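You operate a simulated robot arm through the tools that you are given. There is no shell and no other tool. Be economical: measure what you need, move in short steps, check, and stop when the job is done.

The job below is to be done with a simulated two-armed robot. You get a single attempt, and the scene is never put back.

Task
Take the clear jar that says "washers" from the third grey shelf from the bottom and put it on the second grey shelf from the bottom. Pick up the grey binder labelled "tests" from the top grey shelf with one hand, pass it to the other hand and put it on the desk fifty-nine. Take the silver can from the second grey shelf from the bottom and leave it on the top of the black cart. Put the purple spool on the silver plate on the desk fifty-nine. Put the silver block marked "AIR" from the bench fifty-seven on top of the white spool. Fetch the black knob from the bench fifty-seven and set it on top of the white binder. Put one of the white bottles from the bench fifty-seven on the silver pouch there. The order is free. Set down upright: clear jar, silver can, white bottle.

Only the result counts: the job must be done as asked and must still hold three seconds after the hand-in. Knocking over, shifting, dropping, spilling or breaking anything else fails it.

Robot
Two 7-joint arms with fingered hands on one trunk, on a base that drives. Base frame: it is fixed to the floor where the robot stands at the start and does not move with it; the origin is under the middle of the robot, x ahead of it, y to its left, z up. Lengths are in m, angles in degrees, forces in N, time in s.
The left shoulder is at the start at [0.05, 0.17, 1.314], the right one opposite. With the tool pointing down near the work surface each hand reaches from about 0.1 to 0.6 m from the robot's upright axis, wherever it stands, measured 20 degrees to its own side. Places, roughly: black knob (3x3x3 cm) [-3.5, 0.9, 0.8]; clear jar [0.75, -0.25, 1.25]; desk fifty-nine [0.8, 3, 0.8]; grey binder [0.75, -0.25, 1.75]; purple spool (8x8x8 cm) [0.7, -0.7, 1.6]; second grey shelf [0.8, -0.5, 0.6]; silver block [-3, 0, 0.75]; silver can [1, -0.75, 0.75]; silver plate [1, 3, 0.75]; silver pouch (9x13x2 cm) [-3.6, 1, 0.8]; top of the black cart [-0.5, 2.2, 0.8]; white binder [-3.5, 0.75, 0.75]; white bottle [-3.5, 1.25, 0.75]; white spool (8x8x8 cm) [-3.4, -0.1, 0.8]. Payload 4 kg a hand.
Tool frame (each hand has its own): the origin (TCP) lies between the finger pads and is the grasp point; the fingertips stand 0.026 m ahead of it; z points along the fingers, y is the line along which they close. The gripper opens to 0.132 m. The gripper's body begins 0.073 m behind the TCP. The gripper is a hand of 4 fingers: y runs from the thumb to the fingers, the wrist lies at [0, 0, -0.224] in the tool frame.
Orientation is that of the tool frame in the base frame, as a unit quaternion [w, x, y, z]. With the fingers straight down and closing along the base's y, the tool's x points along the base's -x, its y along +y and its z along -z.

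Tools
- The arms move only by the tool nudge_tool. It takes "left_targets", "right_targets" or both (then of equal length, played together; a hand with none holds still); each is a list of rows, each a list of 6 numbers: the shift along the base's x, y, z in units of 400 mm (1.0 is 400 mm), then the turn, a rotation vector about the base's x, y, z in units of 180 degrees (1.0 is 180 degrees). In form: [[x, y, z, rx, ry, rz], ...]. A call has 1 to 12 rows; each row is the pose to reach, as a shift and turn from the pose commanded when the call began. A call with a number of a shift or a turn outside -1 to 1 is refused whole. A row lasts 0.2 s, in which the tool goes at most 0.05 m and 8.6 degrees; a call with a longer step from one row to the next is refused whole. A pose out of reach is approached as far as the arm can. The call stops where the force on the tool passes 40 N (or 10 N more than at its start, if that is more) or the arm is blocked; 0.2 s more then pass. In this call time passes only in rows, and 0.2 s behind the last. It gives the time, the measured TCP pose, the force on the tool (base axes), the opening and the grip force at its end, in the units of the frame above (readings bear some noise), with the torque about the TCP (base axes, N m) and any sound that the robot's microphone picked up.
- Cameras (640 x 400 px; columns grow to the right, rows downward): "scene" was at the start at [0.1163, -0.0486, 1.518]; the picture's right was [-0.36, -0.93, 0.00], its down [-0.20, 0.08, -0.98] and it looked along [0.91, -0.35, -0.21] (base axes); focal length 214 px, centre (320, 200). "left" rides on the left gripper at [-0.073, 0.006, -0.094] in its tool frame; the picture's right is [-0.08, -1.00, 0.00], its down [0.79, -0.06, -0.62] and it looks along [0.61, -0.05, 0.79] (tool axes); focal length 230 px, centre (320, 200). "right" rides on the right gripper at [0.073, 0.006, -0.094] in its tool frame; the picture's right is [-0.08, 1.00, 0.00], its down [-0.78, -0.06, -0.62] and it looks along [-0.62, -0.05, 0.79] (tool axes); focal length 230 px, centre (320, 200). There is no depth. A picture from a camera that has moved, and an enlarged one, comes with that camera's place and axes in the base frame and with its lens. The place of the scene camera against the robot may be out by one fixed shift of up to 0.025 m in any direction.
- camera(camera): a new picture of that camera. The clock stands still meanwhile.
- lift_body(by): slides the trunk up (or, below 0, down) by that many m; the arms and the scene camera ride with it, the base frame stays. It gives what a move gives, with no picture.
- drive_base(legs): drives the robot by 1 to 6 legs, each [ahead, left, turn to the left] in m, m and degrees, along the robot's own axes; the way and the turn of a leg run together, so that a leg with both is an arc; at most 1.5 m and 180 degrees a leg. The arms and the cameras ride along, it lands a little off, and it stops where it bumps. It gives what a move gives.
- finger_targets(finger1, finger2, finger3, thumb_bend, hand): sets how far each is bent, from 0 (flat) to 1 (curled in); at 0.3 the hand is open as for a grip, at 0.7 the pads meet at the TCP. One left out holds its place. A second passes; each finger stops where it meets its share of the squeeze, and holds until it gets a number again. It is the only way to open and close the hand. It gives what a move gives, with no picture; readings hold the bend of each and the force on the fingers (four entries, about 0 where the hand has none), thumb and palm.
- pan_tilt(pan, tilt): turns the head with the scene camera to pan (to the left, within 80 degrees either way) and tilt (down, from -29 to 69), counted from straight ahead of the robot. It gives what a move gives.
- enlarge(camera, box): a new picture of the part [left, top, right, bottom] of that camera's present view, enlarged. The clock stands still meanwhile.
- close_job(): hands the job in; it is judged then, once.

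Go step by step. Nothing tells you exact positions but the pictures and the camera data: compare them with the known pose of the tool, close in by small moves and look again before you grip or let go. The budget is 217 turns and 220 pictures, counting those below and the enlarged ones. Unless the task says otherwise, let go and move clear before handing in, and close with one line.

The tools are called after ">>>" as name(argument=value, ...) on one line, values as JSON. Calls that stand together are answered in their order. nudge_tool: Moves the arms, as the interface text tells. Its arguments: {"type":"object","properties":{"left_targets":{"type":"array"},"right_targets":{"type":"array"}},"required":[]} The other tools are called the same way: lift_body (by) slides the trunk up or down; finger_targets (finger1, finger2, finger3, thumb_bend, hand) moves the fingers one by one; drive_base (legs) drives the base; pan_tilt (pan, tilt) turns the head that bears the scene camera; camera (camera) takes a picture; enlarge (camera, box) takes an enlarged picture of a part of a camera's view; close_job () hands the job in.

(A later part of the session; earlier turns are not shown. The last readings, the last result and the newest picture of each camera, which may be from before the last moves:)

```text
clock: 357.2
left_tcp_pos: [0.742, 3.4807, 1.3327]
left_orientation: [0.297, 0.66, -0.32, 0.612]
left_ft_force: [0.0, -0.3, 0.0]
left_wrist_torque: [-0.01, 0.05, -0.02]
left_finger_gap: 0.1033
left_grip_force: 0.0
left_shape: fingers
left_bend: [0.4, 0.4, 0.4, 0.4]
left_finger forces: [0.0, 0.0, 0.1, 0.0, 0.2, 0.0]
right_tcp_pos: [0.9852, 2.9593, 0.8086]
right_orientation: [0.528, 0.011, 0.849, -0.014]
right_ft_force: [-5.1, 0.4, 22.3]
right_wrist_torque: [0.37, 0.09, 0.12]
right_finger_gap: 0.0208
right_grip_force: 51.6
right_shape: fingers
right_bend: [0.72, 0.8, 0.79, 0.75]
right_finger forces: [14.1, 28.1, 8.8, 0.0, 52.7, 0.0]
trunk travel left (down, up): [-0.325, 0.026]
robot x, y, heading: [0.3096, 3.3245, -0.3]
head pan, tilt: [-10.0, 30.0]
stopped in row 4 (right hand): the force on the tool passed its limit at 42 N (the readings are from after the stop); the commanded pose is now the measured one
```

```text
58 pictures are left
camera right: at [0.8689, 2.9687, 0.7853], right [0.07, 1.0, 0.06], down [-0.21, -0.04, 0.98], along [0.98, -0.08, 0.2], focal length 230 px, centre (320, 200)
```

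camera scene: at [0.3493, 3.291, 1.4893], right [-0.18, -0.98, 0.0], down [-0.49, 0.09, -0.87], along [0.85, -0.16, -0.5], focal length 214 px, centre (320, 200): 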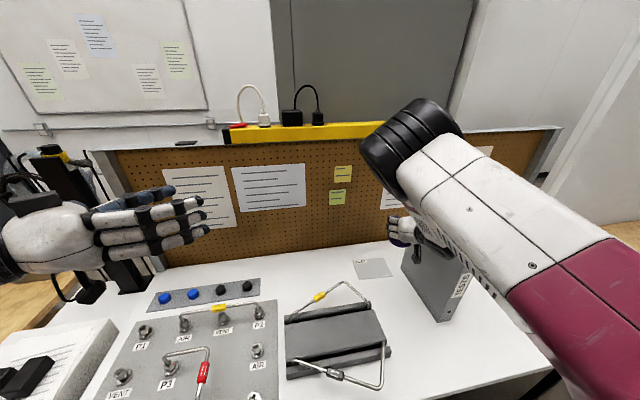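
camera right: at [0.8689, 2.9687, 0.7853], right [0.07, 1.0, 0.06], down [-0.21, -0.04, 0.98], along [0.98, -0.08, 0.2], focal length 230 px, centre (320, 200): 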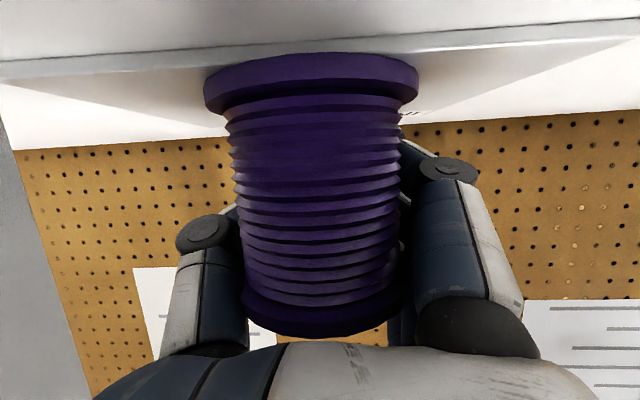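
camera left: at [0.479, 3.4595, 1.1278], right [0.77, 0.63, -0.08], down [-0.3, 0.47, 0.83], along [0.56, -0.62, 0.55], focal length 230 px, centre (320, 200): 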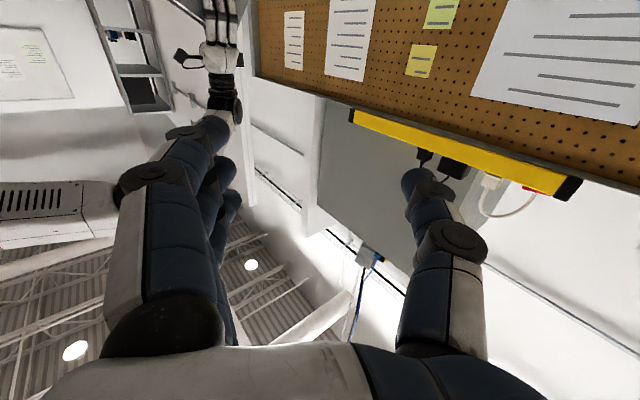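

The spool touches the plate. I ease the pressure, open and back out.

>>> nudge_tool(right_targets=[[0, 0, 0.008, 0, 0.002, 0]])

>>> finger_targets(hand="right", finger1=0.34, finger2=0.34, finger3=0.34, thumb_bend=0.34)

>>> nudge_tool(right_targets=[[0, 0, 0.02, 0, 0, 0], [-0.08, 0, 0.03, 0, 0, 0], [-0.16, 0, 0.04, 0, 0, 0], [-0.24, 0, 0.08, 0, 0, 0], [-0.32, 0, 0.16, 0, 0, 0], [-0.4, 0, 0.26, 0, 0, 0]])

>>> camera(camera="right")

```text
clock: 357.6
left_tcp_pos: [0.7434, 3.4821, 1.3308]
left_orientation: [0.297, 0.66, -0.32, 0.612]
left_ft_force: [-0.3, -0.1, -0.3]
left_wrist_torque: [-0.04, -0.01, -0.01]
left_finger_gap: 0.1033
left_grip_force: 0.1
left_shape: fingers
left_bend: [0.4, 0.4, 0.4, 0.4]
left_finger forces: [0.1, 0.1, 0.0, 0.1, 0.0, 0.1]
right_tcp_pos: [0.984, 2.9584, 0.8093]
right_orientation: [0.522, 0.01, 0.853, -0.013]
right_ft_force: [4.5, -1.1, 9.6]
right_wrist_torque: [0.18, -0.32, -0.03]
right_finger_gap: 0.0214
right_grip_force: 52.7
right_shape: fingers
right_bend: [0.72, 0.8, 0.79, 0.75]
right_finger forces: [15.5, 28.2, 9.2, 0.1, 52.6, 0.1]
trunk travel left (down, up): [-0.325, 0.026]
robot x, y, heading: [0.3074, 3.321, -0.5]
head pan, tilt: [-10.0, 30.0]
```

```text
clock: 358.6
left_tcp_pos: [0.7437, 3.4803, 1.3315]
left_orientation: [0.297, 0.661, -0.32, 0.611]
left_ft_force: [-0.2, 0.1, -0.3]
left_wrist_torque: [0.01, -0.01, -0.02]
left_finger_gap: 0.103
left_grip_force: 0.0
left_shape: fingers
left_bend: [0.4, 0.4, 0.4, 0.4]
left_finger forces: [0.0, 0.0, 0.1, 0.0, 0.0, 0.0]
right_tcp_pos: [0.9824, 2.9583, 0.807]
right_orientation: [0.521, 0.01, 0.853, -0.014]
right_ft_force: [0.8, -0.1, 0.3]
right_wrist_torque: [-0.02, 0.0, -0.04]
right_finger_gap: 0.1231
right_grip_force: 0.1
right_shape: fingers
right_bend: [0.34, 0.34, 0.34, 0.34]
right_finger forces: [0.0, 0.1, 0.1, 0.0, 0.0, 0.1]
trunk travel left (down, up): [-0.325, 0.026]
robot x, y, heading: [0.3083, 3.3205, -0.3]
head pan, tilt: [-10.0, 30.0]
```

```text
refused: row 6 steps farther than a row can; nothing moved
```

```text
57 pictures are left
camera right: at [0.8665, 2.9687, 0.7862], right [0.07, 1.0, 0.06], down [-0.19, -0.04, 0.98], along [0.98, -0.08, 0.19], focal length 230 px, centre (320, 200)
```

right: 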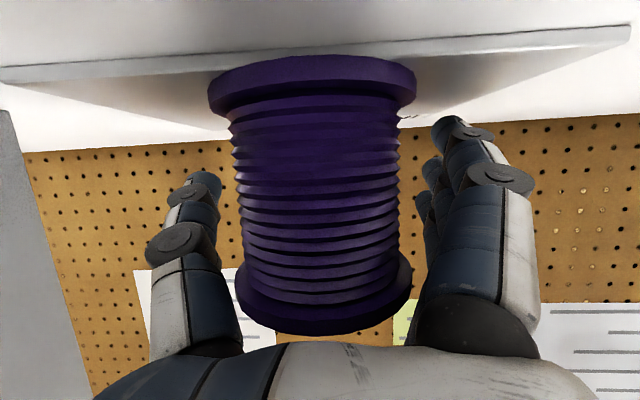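

The spool stands on the plate. I repeat the retreat with shorter steps.

>>> nudge_tool(right_targets=[[0, 0, 0.02, 0, 0, 0], [-0.08, 0, 0.03, 0, 0, 0], [-0.16, 0, 0.04, 0, 0, 0], [-0.24, 0, 0.08, 0, 0, 0], [-0.3, 0, 0.16, 0, 0, 0], [-0.36, 0, 0.26, 0, 0, 0], [-0.4, 0, 0.37, 0, 0, 0], [-0.42, 0, 0.48, 0, 0, 0], [-0.42, 0, 0.6, 0, 0, 0]])

>>> pan_tilt(pan=-15, tilt=32)

>>> camera(camera="scene")

```text
clock: 360.6
left_tcp_pos: [0.7423, 3.48, 1.3329]
left_orientation: [0.296, 0.661, -0.319, 0.611]
left_ft_force: [-0.1, 0.0, -0.4]
left_wrist_torque: [0.03, 0.02, 0.01]
left_finger_gap: 0.1032
left_grip_force: 0.0
left_shape: fingers
left_bend: [0.4, 0.4, 0.4, 0.4]
left_finger forces: [0.1, 0.0, 0.0, 0.1, 0.1, 0.0]
right_tcp_pos: [0.814, 2.9576, 1.0496]
right_orientation: [0.521, 0.011, 0.853, -0.014]
right_ft_force: [0.7, -0.8, -0.6]
right_wrist_torque: [0.04, 0.0, 0.03]
right_finger_gap: 0.1231
right_grip_force: 0.1
right_shape: fingers
right_bend: [0.34, 0.34, 0.34, 0.34]
right_finger forces: [0.0, 0.1, 0.1, 0.1, 0.0, 0.0]
trunk travel left (down, up): [-0.325, 0.026]
robot x, y, heading: [0.3095, 3.3228, -0.5]
head pan, tilt: [-10.0, 30.0]
```

```text
clock: 361.3
left_tcp_pos: [0.7434, 3.4798, 1.3303]
left_orientation: [0.297, 0.66, -0.319, 0.612]
left_ft_force: [-0.9, -0.5, 0.3]
left_wrist_torque: [0.04, -0.02, 0.02]
left_finger_gap: 0.1033
left_grip_force: 0.1
left_shape: fingers
left_bend: [0.4, 0.4, 0.4, 0.4]
left_finger forces: [0.0, 0.1, 0.0, 0.1, 0.1, 0.0]
right_tcp_pos: [0.8135, 2.9566, 1.0479]
right_orientation: [0.52, 0.011, 0.854, -0.014]
right_ft_force: [-0.3, 0.1, 0.1]
right_wrist_torque: [0.0, 0.0, -0.01]
right_finger_gap: 0.1229
right_grip_force: 0.0
right_shape: fingers
right_bend: [0.34, 0.34, 0.34, 0.34]
right_finger forces: [0.0, 0.0, 0.0, 0.0, 0.0, 0.0]
trunk travel left (down, up): [-0.325, 0.026]
robot x, y, heading: [0.3088, 3.3202, -0.2]
head pan, tilt: [-15.0, 32.0]
```

```text
56 pictures are left
camera scene: at [0.4248, 3.2832, 1.4863], right [-0.27, -0.96, 0.0], down [-0.51, 0.14, -0.85], along [0.82, -0.22, -0.53], focal length 214 px, centre (320, 200)
```

scene: 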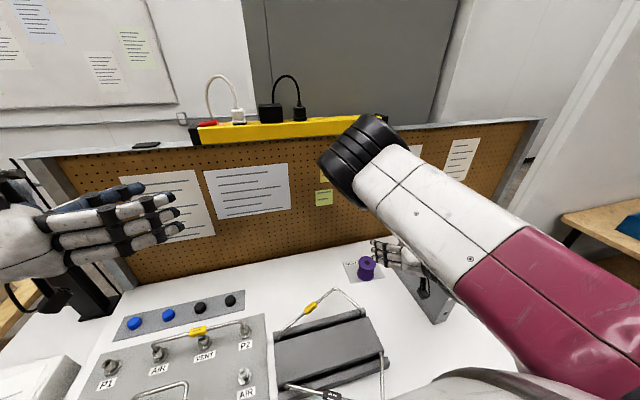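

The spool rests on the plate. Next I drive back through the gap to the open floor and look toward bench fifty-seven.

>>> drive_base(legs=[[-1.5, 0, 0], [0, 0, 90.3], [0, 0.36, 0], [-1.5, 0, 0], [-0.25, 0, 0], [0, 0, 90]])

>>> pan_tilt(pan=15, tilt=20)

>>> camera(camera="scene")

```text
clock: 388.1
left_tcp_pos: [-1.9885, 1.4067, 1.3321]
left_orientation: [-0.612, 0.316, 0.663, 0.293]
left_ft_force: [0.0, 0.9, 0.0]
left_wrist_torque: [0.0, 0.03, 0.02]
left_finger_gap: 0.1034
left_grip_force: 0.1
left_shape: fingers
left_bend: [0.4, 0.4, 0.4, 0.4]
left_finger forces: [0.1, 0.1, 0.0, 0.0, 0.1, 0.0]
right_tcp_pos: [-2.0667, 1.9292, 1.046]
right_orientation: [-0.011, 0.853, -0.005, -0.522]
right_ft_force: [0.0, 0.7, 0.8]
right_wrist_torque: [-0.03, 0.02, -0.03]
right_finger_gap: 0.1231
right_grip_force: 0.0
right_shape: fingers
right_bend: [0.34, 0.34, 0.34, 0.34]
right_finger forces: [0.1, 0.1, 0.1, 0.0, 0.0, 0.1]
trunk travel left (down, up): [-0.325, 0.026]
robot x, y, heading: [-1.5546, 1.5689, -179.6]
head pan, tilt: [-15.0, 32.0]
```

```text
clock: 389.0
left_tcp_pos: [-1.989, 1.4067, 1.3313]
left_orientation: [-0.614, 0.315, 0.663, 0.292]
left_ft_force: [-0.2, 0.2, -0.1]
left_wrist_torque: [0.01, 0.02, -0.02]
left_finger_gap: 0.103
left_grip_force: 0.1
left_shape: fingers
left_bend: [0.4, 0.4, 0.4, 0.4]
left_finger forces: [0.1, 0.0, 0.0, 0.0, 0.1, 0.0]
right_tcp_pos: [-2.068, 1.9286, 1.0471]
right_orientation: [-0.01, 0.853, -0.005, -0.521]
right_ft_force: [0.6, 0.2, -0.4]
right_wrist_torque: [-0.02, -0.04, 0.05]
right_finger_gap: 0.1231
right_grip_force: 0.1
right_shape: fingers
right_bend: [0.34, 0.34, 0.34, 0.34]
right_finger forces: [0.0, 0.0, 0.1, 0.1, 0.0, 0.0]
trunk travel left (down, up): [-0.325, 0.026]
robot x, y, heading: [-1.5595, 1.5705, -179.5]
head pan, tilt: [15.0, 20.0]
```

```text
55 pictures are left
camera scene: at [-1.6976, 1.5312, 1.5055], right [-0.26, 0.96, 0.0], down [0.33, 0.09, -0.94], along [-0.91, -0.25, -0.34], focal length 214 px, centre (320, 200)
```

scene: 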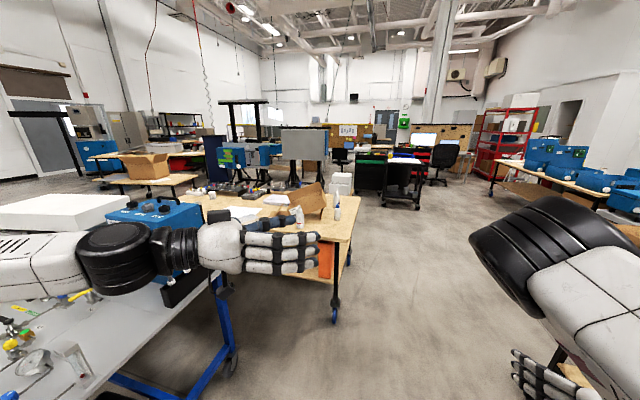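

Bench fifty-seven is the wooden bench beyond the steel one. Its near corner is at about [-2.95, 1.33] and the items lie toward its far side. I drive past its end and look.

>>> drive_base(legs=[[0, -0.34, 0], [1.5, 0, 0]])

>>> pan_tilt(pan=50, tilt=25)

>>> camera(camera="scene")

```text
clock: 399.7
left_tcp_pos: [-3.5107, 1.7577, 1.3317]
left_orientation: [-0.611, 0.32, 0.66, 0.297]
left_ft_force: [-0.1, -0.5, -0.6]
left_wrist_torque: [0.0, 0.01, 0.02]
left_finger_gap: 0.1031
left_grip_force: 0.0
left_shape: fingers
left_bend: [0.4, 0.4, 0.4, 0.4]
left_finger forces: [0.0, 0.0, 0.1, 0.0, 0.0, 0.1]
right_tcp_pos: [-3.5801, 2.2815, 1.0472]
right_orientation: [-0.015, 0.853, -0.013, -0.521]
right_ft_force: [0.2, -0.4, -0.5]
right_wrist_torque: [-0.05, -0.02, 0.04]
right_finger_gap: 0.1231
right_grip_force: 0.1
right_shape: fingers
right_bend: [0.34, 0.34, 0.34, 0.34]
right_finger forces: [0.0, 0.1, 0.0, 0.1, 0.0, 0.1]
trunk travel left (down, up): [-0.325, 0.026]
robot x, y, heading: [-3.0738, 1.9146, 179.5]
head pan, tilt: [15.0, 20.0]
```

```text
clock: 400.7
left_tcp_pos: [-3.5113, 1.7582, 1.3323]
left_orientation: [-0.611, 0.321, 0.66, 0.298]
left_ft_force: [0.0, -0.4, -0.5]
left_wrist_torque: [0.0, 0.02, -0.01]
left_finger_gap: 0.1034
left_grip_force: 0.0
left_shape: fingers
left_bend: [0.4, 0.4, 0.4, 0.4]
left_finger forces: [0.1, 0.0, 0.1, 0.0, 0.0, 0.1]
right_tcp_pos: [-3.5795, 2.2814, 1.0482]
right_orientation: [-0.015, 0.853, -0.012, -0.521]
right_ft_force: [0.3, 0.7, 0.0]
right_wrist_torque: [0.0, -0.03, 0.02]
right_finger_gap: 0.123
right_grip_force: 0.2
right_shape: fingers
right_bend: [0.34, 0.34, 0.34, 0.34]
right_finger forces: [0.0, 0.0, 0.1, 0.1, 0.0, 0.1]
trunk travel left (down, up): [-0.325, 0.026]
robot x, y, heading: [-3.0733, 1.9137, 179.5]
head pan, tilt: [50.0, 25.0]
```

```text
54 pictures are left
camera scene: at [-3.1865, 1.83, 1.4974], right [-0.76, 0.65, 0.0], down [0.28, 0.32, -0.91], along [-0.59, -0.69, -0.42], focal length 214 px, centre (320, 200)
```

scene: 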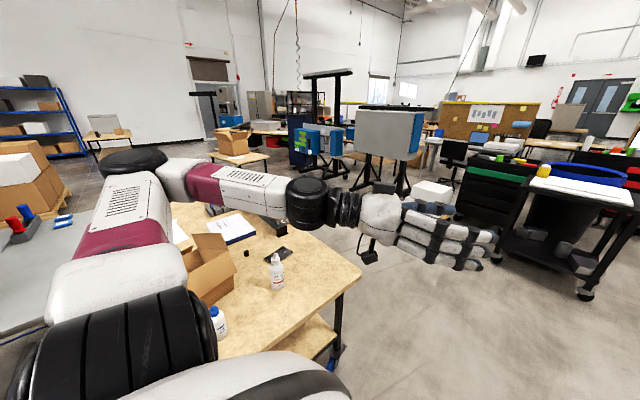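

Bench fifty-seven is in view with a white binder, a carton, bottles and a dark pouch. I enlarge it to identify the items.

>>> enlarge(camera="scene", box=[165, 195, 365, 345])

```text
2.67 times, centred on (265, 270) of scene
camera zoom: at [-3.1865, 1.83, 1.4974], right [-0.76, 0.65, 0.0], down [0.28, 0.32, -0.91], along [-0.59, -0.69, -0.42], focal length 572 px, centre (467, 13)
```

zoom: 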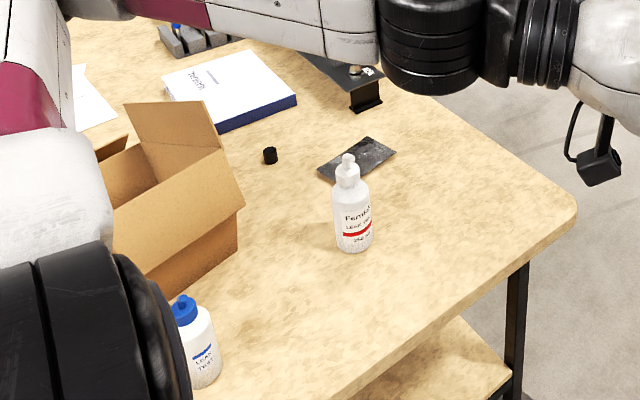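

I can identify the white-capped bottle at [-3.50, 1.14], the silver pouch at [-3.625, 0.935], the black knob at [-3.49, 0.83] and the white binder at [-3.51, 0.56]. I go round to the far side of the bench and face it.

>>> drive_base(legs=[[1.2, 0, 0], [0, 0, 179], [0, -0.5, 1.5]])

>>> pan_tilt(pan=-20, tilt=35)

>>> camera(camera="scene")

```text
clock: 418.7
left_tcp_pos: [-3.8456, 1.5798, 1.3312]
left_orientation: [0.291, 0.664, -0.313, 0.614]
left_ft_force: [-0.1, -0.3, -0.4]
left_wrist_torque: [0.02, 0.03, -0.02]
left_finger_gap: 0.1034
left_grip_force: 0.1
left_shape: fingers
left_bend: [0.4, 0.4, 0.4, 0.4]
left_finger forces: [0.0, 0.1, 0.1, 0.0, 0.1, 0.0]
right_tcp_pos: [-3.7629, 1.0589, 1.0477]
right_orientation: [0.522, 0.003, 0.853, -0.009]
right_ft_force: [0.0, 0.9, -0.9]
right_wrist_torque: [0.0, 0.01, -0.01]
right_finger_gap: 0.1229
right_grip_force: 0.1
right_shape: fingers
right_bend: [0.34, 0.34, 0.34, 0.34]
right_finger forces: [0.0, 0.1, 0.0, 0.1, 0.0, 0.0]
trunk travel left (down, up): [-0.325, 0.026]
robot x, y, heading: [-4.2739, 1.4148, 0.8]
head pan, tilt: [50.0, 25.0]
```

```text
clock: 420.1
left_tcp_pos: [-3.8438, 1.581, 1.3309]
left_orientation: [0.289, 0.664, -0.312, 0.614]
left_ft_force: [0.6, -0.8, 0.4]
left_wrist_torque: [-0.02, 0.02, 0.0]
left_finger_gap: 0.1034
left_grip_force: 0.1
left_shape: fingers
left_bend: [0.4, 0.4, 0.4, 0.4]
left_finger forces: [0.0, 0.1, 0.0, 0.0, 0.0, 0.1]
right_tcp_pos: [-3.7643, 1.0588, 1.0479]
right_orientation: [0.522, 0.003, 0.853, -0.009]
right_ft_force: [-0.4, 0.1, -0.3]
right_wrist_torque: [-0.01, 0.03, 0.02]
right_finger_gap: 0.1229
right_grip_force: 0.0
right_shape: fingers
right_bend: [0.34, 0.34, 0.34, 0.34]
right_finger forces: [0.1, 0.0, 0.0, 0.0, 0.0, 0.0]
trunk travel left (down, up): [-0.325, 0.026]
robot x, y, heading: [-4.2777, 1.4139, 0.4]
head pan, tilt: [-20.0, 35.0]
```

```text
52 pictures are left
camera scene: at [-4.1637, 1.371, 1.4816], right [-0.33, -0.94, 0.0], down [-0.54, 0.19, -0.82], along [0.77, -0.27, -0.57], focal length 214 px, centre (320, 200)
```

scene: 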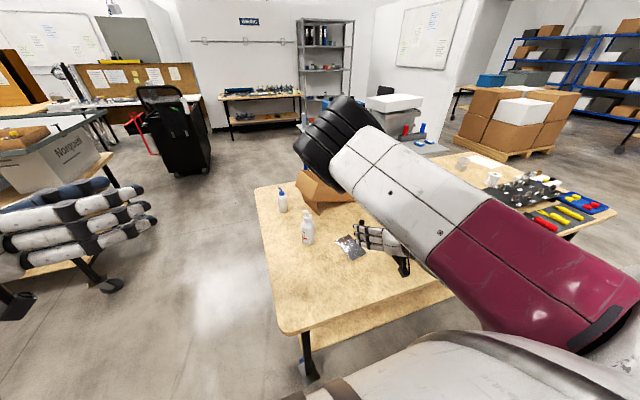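

I see the bottle and pouch right ahead. I take a picture with the right hand camera to fix the positions.

>>> camera(camera="right")

```text
51 pictures are left
camera right: at [-3.8796, 1.0666, 1.0259], right [0.05, 1.0, 0.06], down [-0.19, -0.05, 0.98], along [0.98, -0.06, 0.19], focal length 230 px, centre (320, 200)
```

right: 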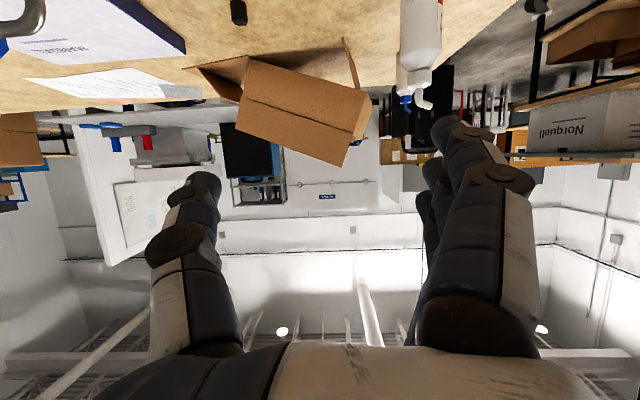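

The bottle is at about [-3.48, 1.21] and the knob at [-3.44, 0.92]. I move the base a bit closer and bring the right hand level in front of the bottle.

>>> drive_base(legs=[[0.08, 0.1, -0.4]])

>>> nudge_tool(right_targets=[[0, 0.04, -0.1, 0, 0, 0], [0, 0.08, -0.2, 0, 0, 0], [0, 0.12, -0.3, 0, 0, 0], [0, 0.13, -0.4, 0, 0, 0], [0, 0.13, -0.5, 0, 0, 0]])

>>> camera(camera="right")

```text
clock: 421.6
left_tcp_pos: [-3.7647, 1.6817, 1.3314]
left_orientation: [0.292, 0.663, -0.315, 0.612]
left_ft_force: [-0.1, 0.2, 0.5]
left_wrist_torque: [-0.02, -0.01, -0.03]
left_finger_gap: 0.1034
left_grip_force: 0.0
left_shape: fingers
left_bend: [0.4, 0.4, 0.4, 0.4]
left_finger forces: [0.1, 0.1, 0.0, 0.1, 0.1, 0.1]
right_tcp_pos: [-3.6878, 1.1583, 1.0472]
right_orientation: [0.521, 0.005, 0.853, -0.011]
right_ft_force: [0.1, -0.4, -0.1]
right_wrist_torque: [0.01, -0.01, 0.0]
right_finger_gap: 0.1229
right_grip_force: 0.0
right_shape: fingers
right_bend: [0.34, 0.34, 0.34, 0.34]
right_finger forces: [0.0, 0.1, 0.1, 0.1, 0.0, 0.1]
trunk travel left (down, up): [-0.325, 0.026]
robot x, y, heading: [-4.2006, 1.5135, 0.5]
head pan, tilt: [-20.0, 35.0]
```

```text
clock: 422.8
left_tcp_pos: [-3.7652, 1.6789, 1.3314]
left_orientation: [0.292, 0.663, -0.314, 0.614]
left_ft_force: [1.0, -0.4, 0.1]
left_wrist_torque: [0.01, -0.01, -0.03]
left_finger_gap: 0.1035
left_grip_force: 0.0
left_shape: fingers
left_bend: [0.4, 0.4, 0.4, 0.4]
left_finger forces: [0.0, 0.0, 0.1, 0.0, 0.0, 0.0]
right_tcp_pos: [-3.6874, 1.2136, 0.8445]
right_orientation: [0.521, 0.002, 0.854, -0.009]
right_ft_force: [-0.2, 0.2, 0.0]
right_wrist_torque: [0.02, -0.04, 0.05]
right_finger_gap: 0.1227
right_grip_force: 0.1
right_shape: fingers
right_bend: [0.34, 0.34, 0.34, 0.34]
right_finger forces: [0.1, 0.0, 0.0, 0.1, 0.0, 0.0]
trunk travel left (down, up): [-0.325, 0.026]
robot x, y, heading: [-4.1976, 1.5149, 0.4]
head pan, tilt: [-20.0, 35.0]
```

```text
50 pictures are left
camera right: at [-3.8034, 1.2208, 0.8251], right [0.05, 1.0, 0.06], down [-0.19, -0.04, 0.98], along [0.98, -0.06, 0.19], focal length 230 px, centre (320, 200)
```

right: 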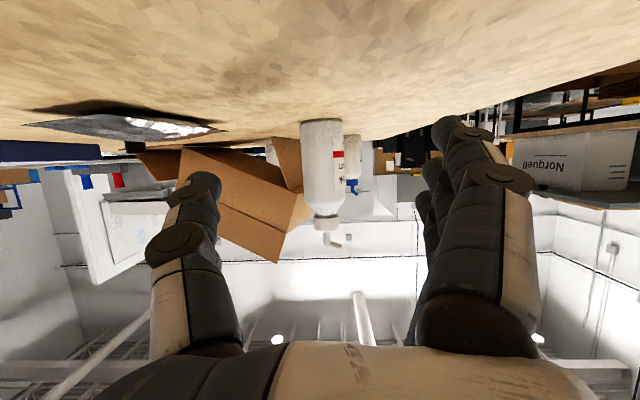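

The bottle stands straight ahead at x ≈-3.48, y 1.208, with its body from z 0.78 to 0.90. I advance around it and close.

>>> nudge_tool(right_targets=[[0.1, -0.01, 0, 0, 0, 0], [0.2, -0.012, 0, 0, 0, 0], [0.3, -0.012, 0, 0, 0, 0], [0.4, -0.012, 0, 0, 0, 0], [0.47, -0.012, 0, 0, 0, 0]])

>>> camera(camera="right")

```text
clock: 424.0
left_tcp_pos: [-3.7647, 1.6799, 1.3317]
left_orientation: [0.292, 0.663, -0.314, 0.614]
left_ft_force: [-0.3, -0.5, -0.3]
left_wrist_torque: [0.02, 0.03, 0.0]
left_finger_gap: 0.1033
left_grip_force: 0.1
left_shape: fingers
left_bend: [0.4, 0.4, 0.4, 0.4]
left_finger forces: [0.1, 0.1, 0.1, 0.1, 0.1, 0.0]
right_tcp_pos: [-3.5002, 1.2054, 0.848]
right_orientation: [0.52, 0.006, 0.854, -0.011]
right_ft_force: [1.3, -1.0, 1.1]
right_wrist_torque: [-0.01, 0.04, -0.02]
right_finger_gap: 0.1229
right_grip_force: 0.0
right_shape: fingers
right_bend: [0.34, 0.34, 0.34, 0.34]
right_finger forces: [0.0, 0.0, 0.0, 0.0, 0.0, 0.0]
trunk travel left (down, up): [-0.325, 0.026]
robot x, y, heading: [-4.1957, 1.5163, 0.4]
head pan, tilt: [-20.0, 35.0]
```

```text
49 pictures are left
camera right: at [-3.6157, 1.2144, 0.826], right [0.06, 1.0, 0.06], down [-0.19, -0.04, 0.98], along [0.98, -0.07, 0.19], focal length 230 px, centre (320, 200)
```

right: 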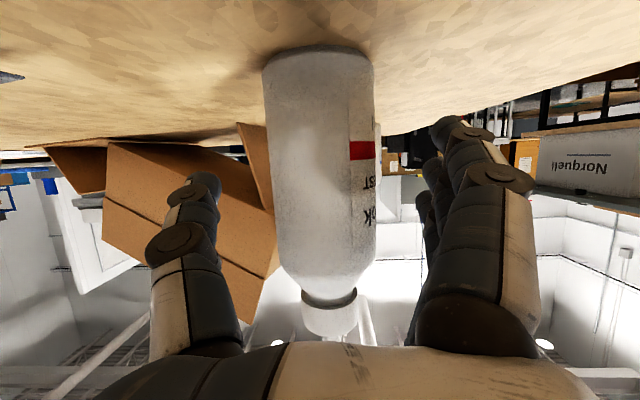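

The bottle centre is at x ≈-3.49. I go 2 cm further and close.

>>> nudge_tool(right_targets=[[0.06, 0, 0, 0, 0, 0]])

>>> finger_targets(hand="right", finger1=0.8, finger2=0.8, finger3=0.8, thumb_bend=0.8)

>>> nudge_tool(right_targets=[[0, 0, 0.05, 0, 0, 0], [0, 0, 0.12, 0, 0, 0]])

>>> camera(camera="right")

```text
clock: 424.4
left_tcp_pos: [-3.7645, 1.6803, 1.3326]
left_orientation: [0.292, 0.663, -0.315, 0.613]
left_ft_force: [-1.1, 0.0, 1.1]
left_wrist_torque: [-0.01, 0.01, 0.03]
left_finger_gap: 0.1032
left_grip_force: 0.2
left_shape: fingers
left_bend: [0.4, 0.4, 0.4, 0.4]
left_finger forces: [0.1, 0.1, 0.0, 0.0, 0.1, 0.0]
right_tcp_pos: [-3.4751, 1.2042, 0.8466]
right_orientation: [0.521, 0.006, 0.853, -0.011]
right_ft_force: [0.0, 0.5, 0.3]
right_wrist_torque: [0.01, 0.03, 0.0]
right_finger_gap: 0.1231
right_grip_force: 0.1
right_shape: fingers
right_bend: [0.34, 0.34, 0.34, 0.34]
right_finger forces: [0.0, 0.0, 0.0, 0.0, 0.0, 0.0]
trunk travel left (down, up): [-0.325, 0.026]
robot x, y, heading: [-4.1971, 1.516, 0.2]
head pan, tilt: [-20.0, 35.0]
```

```text
clock: 425.4
left_tcp_pos: [-3.765, 1.68, 1.3315]
left_orientation: [0.292, 0.663, -0.315, 0.613]
left_ft_force: [-0.3, -0.6, -0.5]
left_wrist_torque: [-0.03, 0.01, 0.02]
left_finger_gap: 0.1033
left_grip_force: 0.0
left_shape: fingers
left_bend: [0.4, 0.4, 0.4, 0.4]
left_finger forces: [0.1, 0.0, 0.0, 0.0, 0.1, 0.1]
right_tcp_pos: [-3.4755, 1.2068, 0.8461]
right_orientation: [0.521, 0.005, 0.853, -0.011]
right_ft_force: [-0.7, -0.1, 0.5]
right_wrist_torque: [-0.01, -0.03, 0.02]
right_finger_gap: 0.036
right_grip_force: 29.9
right_shape: fingers
right_bend: [0.62, 0.72, 0.78, 0.69]
right_finger forces: [7.3, 9.8, 12.1, 0.0, 29.2, 0.0]
trunk travel left (down, up): [-0.325, 0.026]
robot x, y, heading: [-4.1968, 1.5171, 0.3]
head pan, tilt: [-20.0, 35.0]
```

```text
clock: 426.0
left_tcp_pos: [-3.7657, 1.6804, 1.332]
left_orientation: [0.293, 0.663, -0.316, 0.613]
left_ft_force: [0.4, 0.6, -0.9]
left_wrist_torque: [0.02, -0.02, 0.03]
left_finger_gap: 0.1032
left_grip_force: 0.0
left_shape: fingers
left_bend: [0.4, 0.4, 0.4, 0.4]
left_finger forces: [0.1, 0.0, 0.0, 0.1, 0.0, 0.0]
right_tcp_pos: [-3.4771, 1.2062, 0.8966]
right_orientation: [0.521, 0.005, 0.853, -0.011]
right_ft_force: [0.4, 1.1, -2.6]
right_wrist_torque: [0.01, -0.07, 0.04]
right_finger_gap: 0.0356
right_grip_force: 29.0
right_shape: fingers
right_bend: [0.62, 0.72, 0.78, 0.69]
right_finger forces: [7.4, 9.8, 11.9, 0.0, 29.0, 0.0]
trunk travel left (down, up): [-0.325, 0.026]
robot x, y, heading: [-4.196, 1.5172, 0.3]
head pan, tilt: [-20.0, 35.0]
```

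```text
48 pictures are left
camera right: at [-3.5914, 1.2139, 0.8742], right [0.06, 1.0, 0.06], down [-0.19, -0.04, 0.98], along [0.98, -0.06, 0.19], focal length 230 px, centre (320, 200)
```

right: 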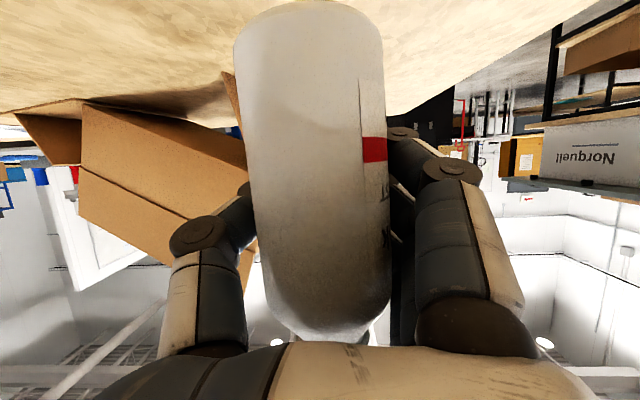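

The bottle is lifted. The pouch's centre comes out at about [-3.575, 1.022]. I raise a little, pull back 7 cm and shift the base right to bring the bottle over it.

>>> nudge_tool(right_targets=[[0, 0, 0.06, 0, 0, 0], [-0.09, 0, 0.12, 0, 0, 0], [-0.19, 0, 0.12, 0, 0, 0]])

>>> drive_base(legs=[[0, -0.185, -0.3]])

>>> camera(camera="scene")

>>> camera(camera="right")

```text
clock: 426.8
left_tcp_pos: [-3.7651, 1.6799, 1.3317]
left_orientation: [0.292, 0.663, -0.315, 0.613]
left_ft_force: [0.2, -0.5, 0.3]
left_wrist_torque: [0.01, 0.02, -0.02]
left_finger_gap: 0.1031
left_grip_force: 0.0
left_shape: fingers
left_bend: [0.4, 0.4, 0.4, 0.4]
left_finger forces: [0.0, 0.0, 0.0, 0.0, 0.0, 0.0]
right_tcp_pos: [-3.5537, 1.2069, 0.9432]
right_orientation: [0.522, 0.005, 0.853, -0.01]
right_ft_force: [0.0, 0.9, -3.3]
right_wrist_torque: [0.01, -0.05, -0.03]
right_finger_gap: 0.0356
right_grip_force: 29.1
right_shape: fingers
right_bend: [0.62, 0.72, 0.78, 0.69]
right_finger forces: [7.5, 9.7, 11.8, 0.1, 28.9, 0.1]
trunk travel left (down, up): [-0.325, 0.026]
robot x, y, heading: [-4.1983, 1.517, 0.6]
head pan, tilt: [-20.0, 35.0]
```

```text
clock: 429.1
left_tcp_pos: [-3.763, 1.4944, 1.3318]
left_orientation: [0.294, 0.662, -0.317, 0.612]
left_ft_force: [0.5, -0.2, -0.1]
left_wrist_torque: [0.0, 0.01, -0.01]
left_finger_gap: 0.1033
left_grip_force: 0.1
left_shape: fingers
left_bend: [0.4, 0.4, 0.4, 0.4]
left_finger forces: [0.0, 0.0, 0.0, 0.0, 0.0, 0.0]
right_tcp_pos: [-3.5539, 1.0179, 0.9433]
right_orientation: [0.522, 0.008, 0.853, -0.013]
right_ft_force: [0.5, 0.5, -3.2]
right_wrist_torque: [0.02, -0.05, -0.02]
right_finger_gap: 0.0357
right_grip_force: 28.7
right_shape: fingers
right_bend: [0.62, 0.72, 0.78, 0.69]
right_finger forces: [7.4, 9.5, 11.8, 0.0, 28.8, 0.1]
trunk travel left (down, up): [-0.325, 0.026]
robot x, y, heading: [-4.1993, 1.3334, 0.1]
head pan, tilt: [-20.0, 35.0]
```

```text
47 pictures are left
camera scene: at [-4.0847, 1.288, 1.4816], right [-0.34, -0.94, 0.0], down [-0.54, 0.2, -0.82], along [0.77, -0.28, -0.57], focal length 214 px, centre (320, 200)
```

scene: 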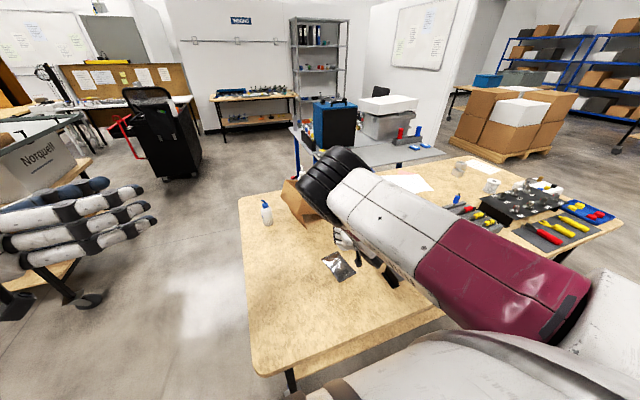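

```text
46 pictures are left
camera right: at [-3.6695, 1.0275, 0.9222], right [0.06, 1.0, 0.06], down [-0.19, -0.04, 0.98], along [0.98, -0.07, 0.19], focal length 230 px, centre (320, 200)
```

right: 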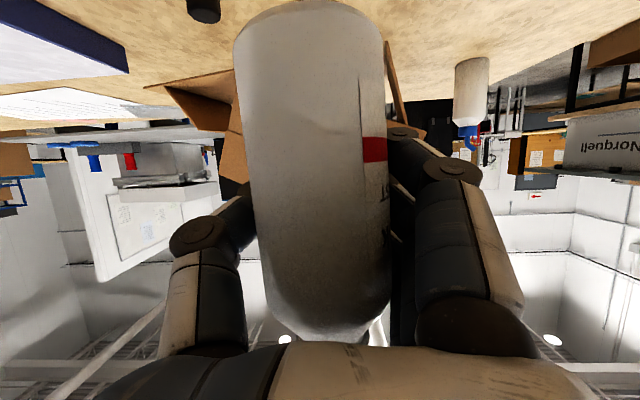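

The pouch's centre is at about [-3.585, 1.03]. I make a small correction and lower the bottle onto it with care.

>>> nudge_tool(right_targets=[[-0.02, 0.03, -0.05, 0, 0, 0], [-0.02, 0.03, -0.11, 0, 0, 0], [-0.02, 0.03, -0.15, 0, 0, 0], [-0.02, 0.03, -0.165, 0, 0, 0], [-0.02, 0.03, -0.18, 0, 0, 0]])

>>> camera(camera="right")

```text
clock: 430.3
left_tcp_pos: [-3.7645, 1.4938, 1.3331]
left_orientation: [0.295, 0.662, -0.318, 0.612]
left_ft_force: [-0.2, 0.0, -0.4]
left_wrist_torque: [0.01, 0.01, 0.01]
left_finger_gap: 0.1034
left_grip_force: 0.1
left_shape: fingers
left_bend: [0.4, 0.4, 0.4, 0.4]
left_finger forces: [0.0, 0.1, 0.0, 0.0, 0.1, 0.0]
right_tcp_pos: [-3.5601, 1.0309, 0.873]
right_orientation: [0.522, 0.008, 0.853, -0.012]
right_ft_force: [-0.2, 1.1, -3.3]
right_wrist_torque: [0.0, -0.04, 0.0]
right_finger_gap: 0.0355
right_grip_force: 28.4
right_shape: fingers
right_bend: [0.62, 0.72, 0.78, 0.69]
right_finger forces: [7.4, 9.4, 11.7, 0.1, 28.6, 0.0]
trunk travel left (down, up): [-0.325, 0.026]
robot x, y, heading: [-4.1966, 1.3342, -0.2]
head pan, tilt: [-20.0, 35.0]
```

```text
45 pictures are left
camera right: at [-3.6769, 1.0399, 0.8503], right [0.06, 1.0, 0.06], down [-0.19, -0.04, 0.98], along [0.98, -0.07, 0.19], focal length 230 px, centre (320, 200)
```

right: 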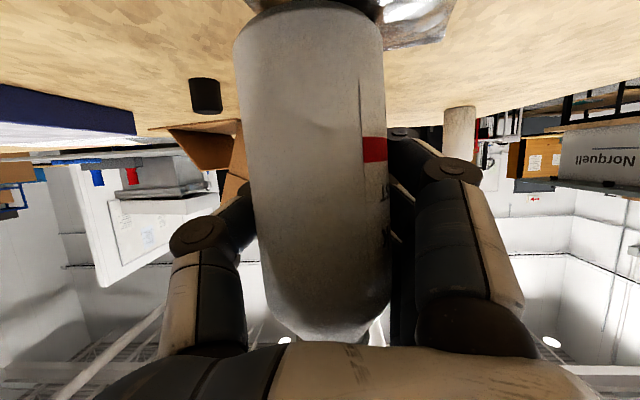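

The pouch extends a little more to the left, so I shift 1.5 cm left and continue down.

>>> nudge_tool(right_targets=[[0, 0.038, 0, 0, 0, 0], [0, 0.038, -0.015, 0, 0, 0], [0, 0.038, -0.03, 0, 0, 0], [0, 0.038, -0.04, 0, 0, 0], [0, 0.038, -0.05, 0, 0, 0]])

```text
clock: 431.5
left_tcp_pos: [-3.7651, 1.4955, 1.3319]
left_orientation: [0.296, 0.661, -0.318, 0.612]
left_ft_force: [-0.1, 0.0, 0.3]
left_wrist_torque: [0.01, -0.03, -0.01]
left_finger_gap: 0.1034
left_grip_force: 0.1
left_shape: fingers
left_bend: [0.4, 0.4, 0.4, 0.4]
left_finger forces: [0.0, 0.0, 0.0, 0.0, 0.0, 0.0]
right_tcp_pos: [-3.5636, 1.047, 0.854]
right_orientation: [0.522, 0.006, 0.853, -0.011]
right_ft_force: [4.0, -1.1, 17.7]
right_wrist_torque: [-0.29, 0.03, 0.05]
right_finger_gap: 0.0237
right_grip_force: 24.0
right_shape: fingers
right_bend: [0.68, 0.75, 0.8, 0.74]
right_finger forces: [5.7, 5.3, 13.4, 0.0, 24.1, 0.0]
trunk travel left (down, up): [-0.325, 0.026]
robot x, y, heading: [-4.1993, 1.3365, 0.1]
head pan, tilt: [-20.0, 35.0]
```

The bottle has made contact. I check its attitude before letting go.

>>> camera(camera="right")

>>> enlarge(camera="scene", box=[280, 190, 420, 310])

```text
44 pictures are left
camera right: at [-3.6786, 1.0567, 0.8309], right [0.06, 1.0, 0.06], down [-0.19, -0.04, 0.98], along [0.98, -0.07, 0.19], focal length 230 px, centre (320, 200)
```

right: 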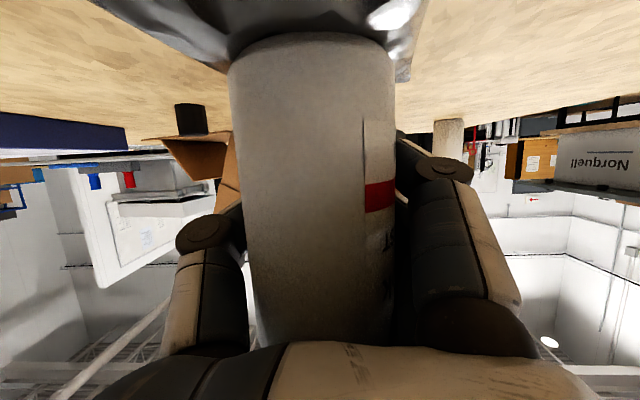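

```text
3.33 times, centred on (350, 250) of scene
camera zoom: at [-4.0866, 1.2899, 1.4818], right [-0.34, -0.94, 0.0], down [-0.54, 0.2, -0.82], along [0.77, -0.28, -0.57], focal length 715 px, centre (220, 33)
```

zoom: 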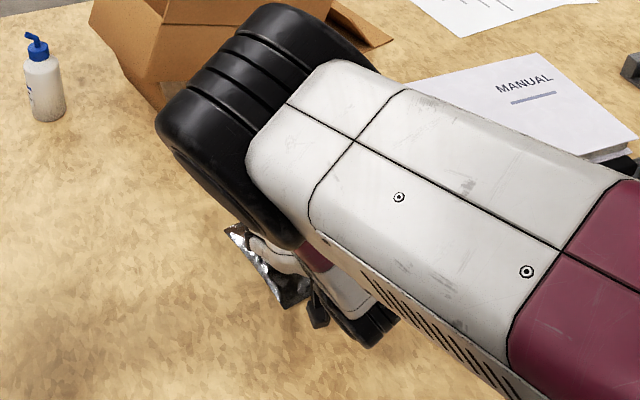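

The bottle stands near the pouch's back edge. I lift it a little, shift 2.5 cm toward me and slightly right, and set it down again more centrally.

>>> nudge_tool(right_targets=[[0, 0, 0.04, 0, 0, 0], [0, 0, 0.08, 0, 0, 0], [-0.035, -0.02, 0.08, 0, 0, 0], [-0.065, -0.035, 0.08, 0, 0, 0], [-0.065, -0.035, 0.04, 0, 0, 0], [-0.065, -0.035, 0.015, 0, 0, 0]])

>>> camera(camera="right")

```text
clock: 432.9
left_tcp_pos: [-3.7633, 1.4947, 1.3318]
left_orientation: [0.295, 0.661, -0.317, 0.612]
left_ft_force: [0.7, -0.3, -0.1]
left_wrist_torque: [-0.02, -0.01, 0.0]
left_finger_gap: 0.1032
left_grip_force: 0.1
left_shape: fingers
left_bend: [0.4, 0.4, 0.4, 0.4]
left_finger forces: [0.0, 0.1, 0.0, 0.1, 0.1, 0.0]
right_tcp_pos: [-3.587, 1.0319, 0.8585]
right_orientation: [0.52, 0.007, 0.854, -0.012]
right_ft_force: [-0.6, -0.2, -3.4]
right_wrist_torque: [-0.02, -0.13, -0.03]
right_finger_gap: 0.0233
right_grip_force: 20.7
right_shape: fingers
right_bend: [0.68, 0.75, 0.8, 0.74]
right_finger forces: [5.8, 5.0, 10.4, 0.1, 20.0, 0.1]
trunk travel left (down, up): [-0.325, 0.026]
robot x, y, heading: [-4.1945, 1.3362, -0.1]
head pan, tilt: [-20.0, 35.0]
```

```text
42 pictures are left
camera right: at [-3.7031, 1.041, 0.8364], right [0.06, 1.0, 0.06], down [-0.19, -0.04, 0.98], along [0.98, -0.07, 0.19], focal length 230 px, centre (320, 200)
```

right: 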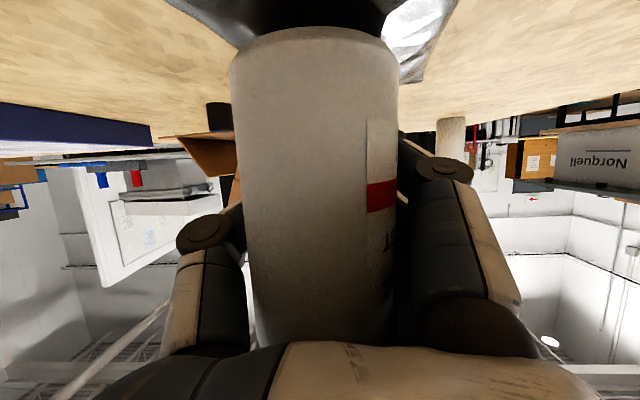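

The bottle is more central over the pouch now. I lower until contact and release.

>>> nudge_tool(right_targets=[[0, 0, -0.012, 0, 0, 0], [0, 0, -0.024, 0, 0, 0]])

>>> finger_targets(hand="right", finger1=0.34, finger2=0.34, finger3=0.34, thumb_bend=0.34)

>>> camera(camera="right")

```text
clock: 433.5
left_tcp_pos: [-3.7658, 1.4964, 1.3333]
left_orientation: [0.294, 0.661, -0.317, 0.613]
left_ft_force: [0.1, -0.3, 0.2]
left_wrist_torque: [0.02, 0.0, 0.0]
left_finger_gap: 0.1032
left_grip_force: 0.0
left_shape: fingers
left_bend: [0.4, 0.4, 0.4, 0.4]
left_finger forces: [0.0, 0.0, 0.0, 0.1, 0.0, 0.1]
right_tcp_pos: [-3.5883, 1.0324, 0.8514]
right_orientation: [0.526, 0.007, 0.85, -0.013]
right_ft_force: [-1.9, 1.4, 22.1]
right_wrist_torque: [-0.18, 0.2, -0.04]
right_finger_gap: 0.0223
right_grip_force: 22.7
right_shape: fingers
right_bend: [0.69, 0.75, 0.8, 0.74]
right_finger forces: [5.0, 4.7, 14.9, 0.1, 20.4, 0.1]
trunk travel left (down, up): [-0.325, 0.026]
robot x, y, heading: [-4.1976, 1.3274, 0.1]
head pan, tilt: [-20.0, 35.0]
```

```text
clock: 434.5
left_tcp_pos: [-3.7633, 1.4944, 1.3323]
left_orientation: [0.294, 0.662, -0.317, 0.612]
left_ft_force: [-0.5, -0.1, -0.7]
left_wrist_torque: [0.0, -0.01, 0.02]
left_finger_gap: 0.1036
left_grip_force: 0.0
left_shape: fingers
left_bend: [0.4, 0.4, 0.4, 0.4]
left_finger forces: [0.0, 0.0, 0.0, 0.0, 0.1, 0.0]
right_tcp_pos: [-3.5885, 1.0313, 0.8467]
right_orientation: [0.52, 0.008, 0.854, -0.012]
right_ft_force: [0.6, 0.4, -0.7]
right_wrist_torque: [-0.01, 0.01, 0.02]
right_finger_gap: 0.1228
right_grip_force: 0.1
right_shape: fingers
right_bend: [0.34, 0.34, 0.34, 0.34]
right_finger forces: [0.0, 0.0, 0.0, 0.0, 0.0, 0.0]
trunk travel left (down, up): [-0.325, 0.026]
robot x, y, heading: [-4.1989, 1.3314, 0.1]
head pan, tilt: [-20.0, 35.0]
```

```text
41 pictures are left
camera right: at [-3.7041, 1.0408, 0.8265], right [0.06, 1.0, 0.06], down [-0.19, -0.04, 0.98], along [0.98, -0.07, 0.19], focal length 230 px, centre (320, 200)
```

right: 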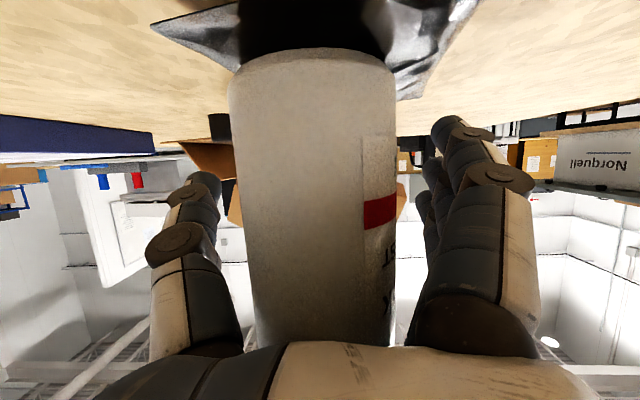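

The bottle stands on the pouch. I back the hand out straight and then up, and check.

>>> nudge_tool(right_targets=[[0, 0, 0.02, 0, 0, 0], [-0.1, 0, 0.025, 0, 0, 0], [-0.2, 0, 0.03, 0, 0, 0], [-0.3, 0, 0.06, 0, 0, 0], [-0.36, 0, 0.15, 0, 0, 0], [-0.36, 0, 0.27, 0, 0, 0], [-0.36, 0, 0.39, 0, 0, 0], [-0.36, 0, 0.5, 0, 0, 0], [-0.36, 0, 0.6, 0, 0, 0]])

>>> camera(camera="scene")

```text
clock: 436.5
left_tcp_pos: [-3.7655, 1.4944, 1.332]
left_orientation: [0.294, 0.661, -0.316, 0.614]
left_ft_force: [-0.4, 0.2, -0.6]
left_wrist_torque: [0.0, 0.05, 0.03]
left_finger_gap: 0.1034
left_grip_force: 0.0
left_shape: fingers
left_bend: [0.4, 0.4, 0.4, 0.4]
left_finger forces: [0.0, 0.0, 0.0, 0.0, 0.0, 0.0]
right_tcp_pos: [-3.733, 1.008, 1.0766]
right_orientation: [0.514, 0.044, 0.856, -0.018]
right_ft_force: [-0.3, 0.0, 0.5]
right_wrist_torque: [-0.02, 0.02, 0.0]
right_finger_gap: 0.123
right_grip_force: 0.1
right_shape: fingers
right_bend: [0.34, 0.34, 0.34, 0.34]
right_finger forces: [0.1, 0.0, 0.1, 0.0, 0.0, 0.0]
right hand out of reach, approached as far as the arm can: row 9
trunk travel left (down, up): [-0.325, 0.026]
robot x, y, heading: [-4.1952, 1.3317, 0.2]
head pan, tilt: [-20.0, 35.0]
```

```text
40 pictures are left
camera scene: at [-4.0855, 1.2887, 1.4817], right [-0.34, -0.94, 0.0], down [-0.54, 0.2, -0.82], along [0.77, -0.28, -0.57], focal length 214 px, centre (320, 200)
```

scene: 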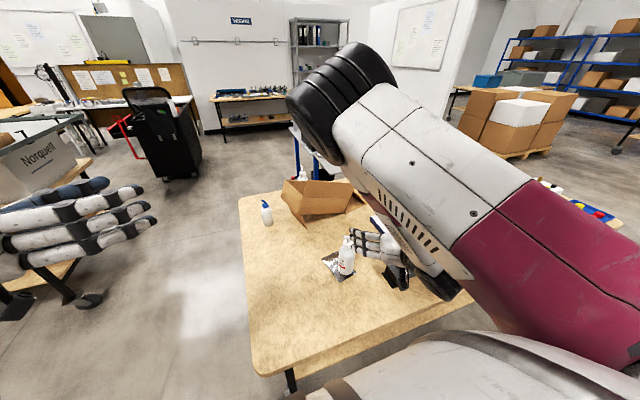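

The bottle stands well on the pouch. Next is the knob, at about [-3.46, 0.926] from two views. I turn the right hand straight down and lower the trunk for more forward reach.

>>> nudge_tool(right_targets=[[0, 0, 0.02, 0, 0.043, 0], [0, 0, 0.05, 0, 0.086, 0], [0.0, 0, 0.08, 0, 0.129, 0], [0.0, 0, 0.1, -0.005, 0.172, 0], [0.0, 0, 0.1, -0.01, 0.215, 0], [0.0, 0, 0.1, -0.01, 0.258, 0], [0.0, 0, 0.1, -0.01, 0.301, 0], [0.0, 0, 0.1, -0.01, 0.344, 0]])

>>> drive_base(legs=[[0, -0.1, 0]])

>>> lift_body(by=-0.2)

>>> camera(camera="scene")

>>> camera(camera="right")

```text
clock: 438.3
left_tcp_pos: [-3.7623, 1.4935, 1.3324]
left_orientation: [0.294, 0.662, -0.317, 0.612]
left_ft_force: [1.5, 0.2, 0.0]
left_wrist_torque: [0.0, 0.01, 0.05]
left_finger_gap: 0.103
left_grip_force: 0.0
left_shape: fingers
left_bend: [0.4, 0.4, 0.4, 0.4]
left_finger forces: [0.1, 0.1, 0.1, 0.0, 0.0, 0.0]
right_tcp_pos: [-3.7234, 1.0294, 1.1225]
right_orientation: [0.008, -0.007, 1.0, -0.025]
right_ft_force: [0.0, 0.2, 0.3]
right_wrist_torque: [0.03, 0.0, -0.01]
right_finger_gap: 0.1232
right_grip_force: 0.0
right_shape: fingers
right_bend: [0.34, 0.34, 0.34, 0.34]
right_finger forces: [0.1, 0.0, 0.1, 0.0, 0.0, 0.0]
trunk travel left (down, up): [-0.325, 0.026]
robot x, y, heading: [-4.1951, 1.3316, -0.1]
head pan, tilt: [-20.0, 35.0]
```

```text
clock: 439.8
left_tcp_pos: [-3.7642, 1.3954, 1.3324]
left_orientation: [0.295, 0.662, -0.317, 0.612]
left_ft_force: [0.4, 0.2, 0.5]
left_wrist_torque: [-0.01, -0.01, 0.01]
left_finger_gap: 0.1034
left_grip_force: 0.0
left_shape: fingers
left_bend: [0.4, 0.4, 0.4, 0.4]
left_finger forces: [0.0, 0.0, 0.0, 0.1, 0.0, 0.0]
right_tcp_pos: [-3.7232, 0.9301, 1.1233]
right_orientation: [0.008, -0.007, 1.0, -0.027]
right_ft_force: [0.0, -1.0, 0.3]
right_wrist_torque: [0.0, 0.03, 0.01]
right_finger_gap: 0.1234
right_grip_force: 0.1
right_shape: fingers
right_bend: [0.34, 0.34, 0.34, 0.34]
right_finger forces: [0.0, 0.0, 0.0, 0.1, 0.1, 0.0]
trunk travel left (down, up): [-0.325, 0.026]
robot x, y, heading: [-4.1961, 1.2337, 0.2]
head pan, tilt: [-20.0, 35.0]
```

```text
clock: 442.0
left_tcp_pos: [-3.7042, 1.3967, 1.0243]
left_orientation: [0.336, 0.738, -0.275, 0.517]
left_ft_force: [-0.5, -0.2, 0.5]
left_wrist_torque: [0.01, 0.0, -0.01]
left_finger_gap: 0.1032
left_grip_force: 0.0
left_shape: fingers
left_bend: [0.4, 0.4, 0.4, 0.4]
left_finger forces: [0.1, 0.0, 0.0, 0.0, 0.0, 0.0]
right_tcp_pos: [-3.722, 0.9322, 0.9125]
right_orientation: [-0.008, -0.007, 1.0, -0.028]
right_ft_force: [0.3, 0.4, -0.5]
right_wrist_torque: [-0.01, -0.01, 0.0]
right_finger_gap: 0.1231
right_grip_force: 0.0
right_shape: fingers
right_bend: [0.34, 0.34, 0.34, 0.34]
right_finger forces: [0.1, 0.0, 0.0, 0.0, 0.0, 0.1]
trunk travel left (down, up): [-0.125, 0.226]
robot x, y, heading: [-4.1936, 1.2337, -0.1]
head pan, tilt: [-20.0, 35.0]
```

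```text
39 pictures are left
camera scene: at [-3.9858, 1.1905, 1.2753], right [-0.34, -0.94, 0.0], down [-0.54, 0.2, -0.82], along [0.77, -0.28, -0.57], focal length 214 px, centre (320, 200)
```

scene: 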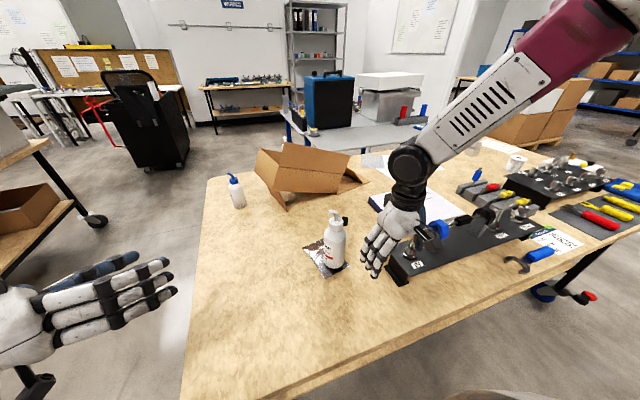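

```text
38 pictures are left
camera right: at [-3.7937, 0.9415, 1.0072], right [0.06, 1.0, -0.06], down [0.79, -0.02, 0.61], along [0.61, -0.08, -0.79], focal length 230 px, centre (320, 200)
```

right: 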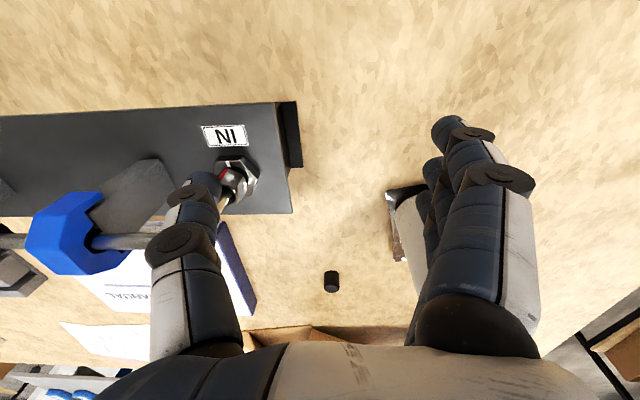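

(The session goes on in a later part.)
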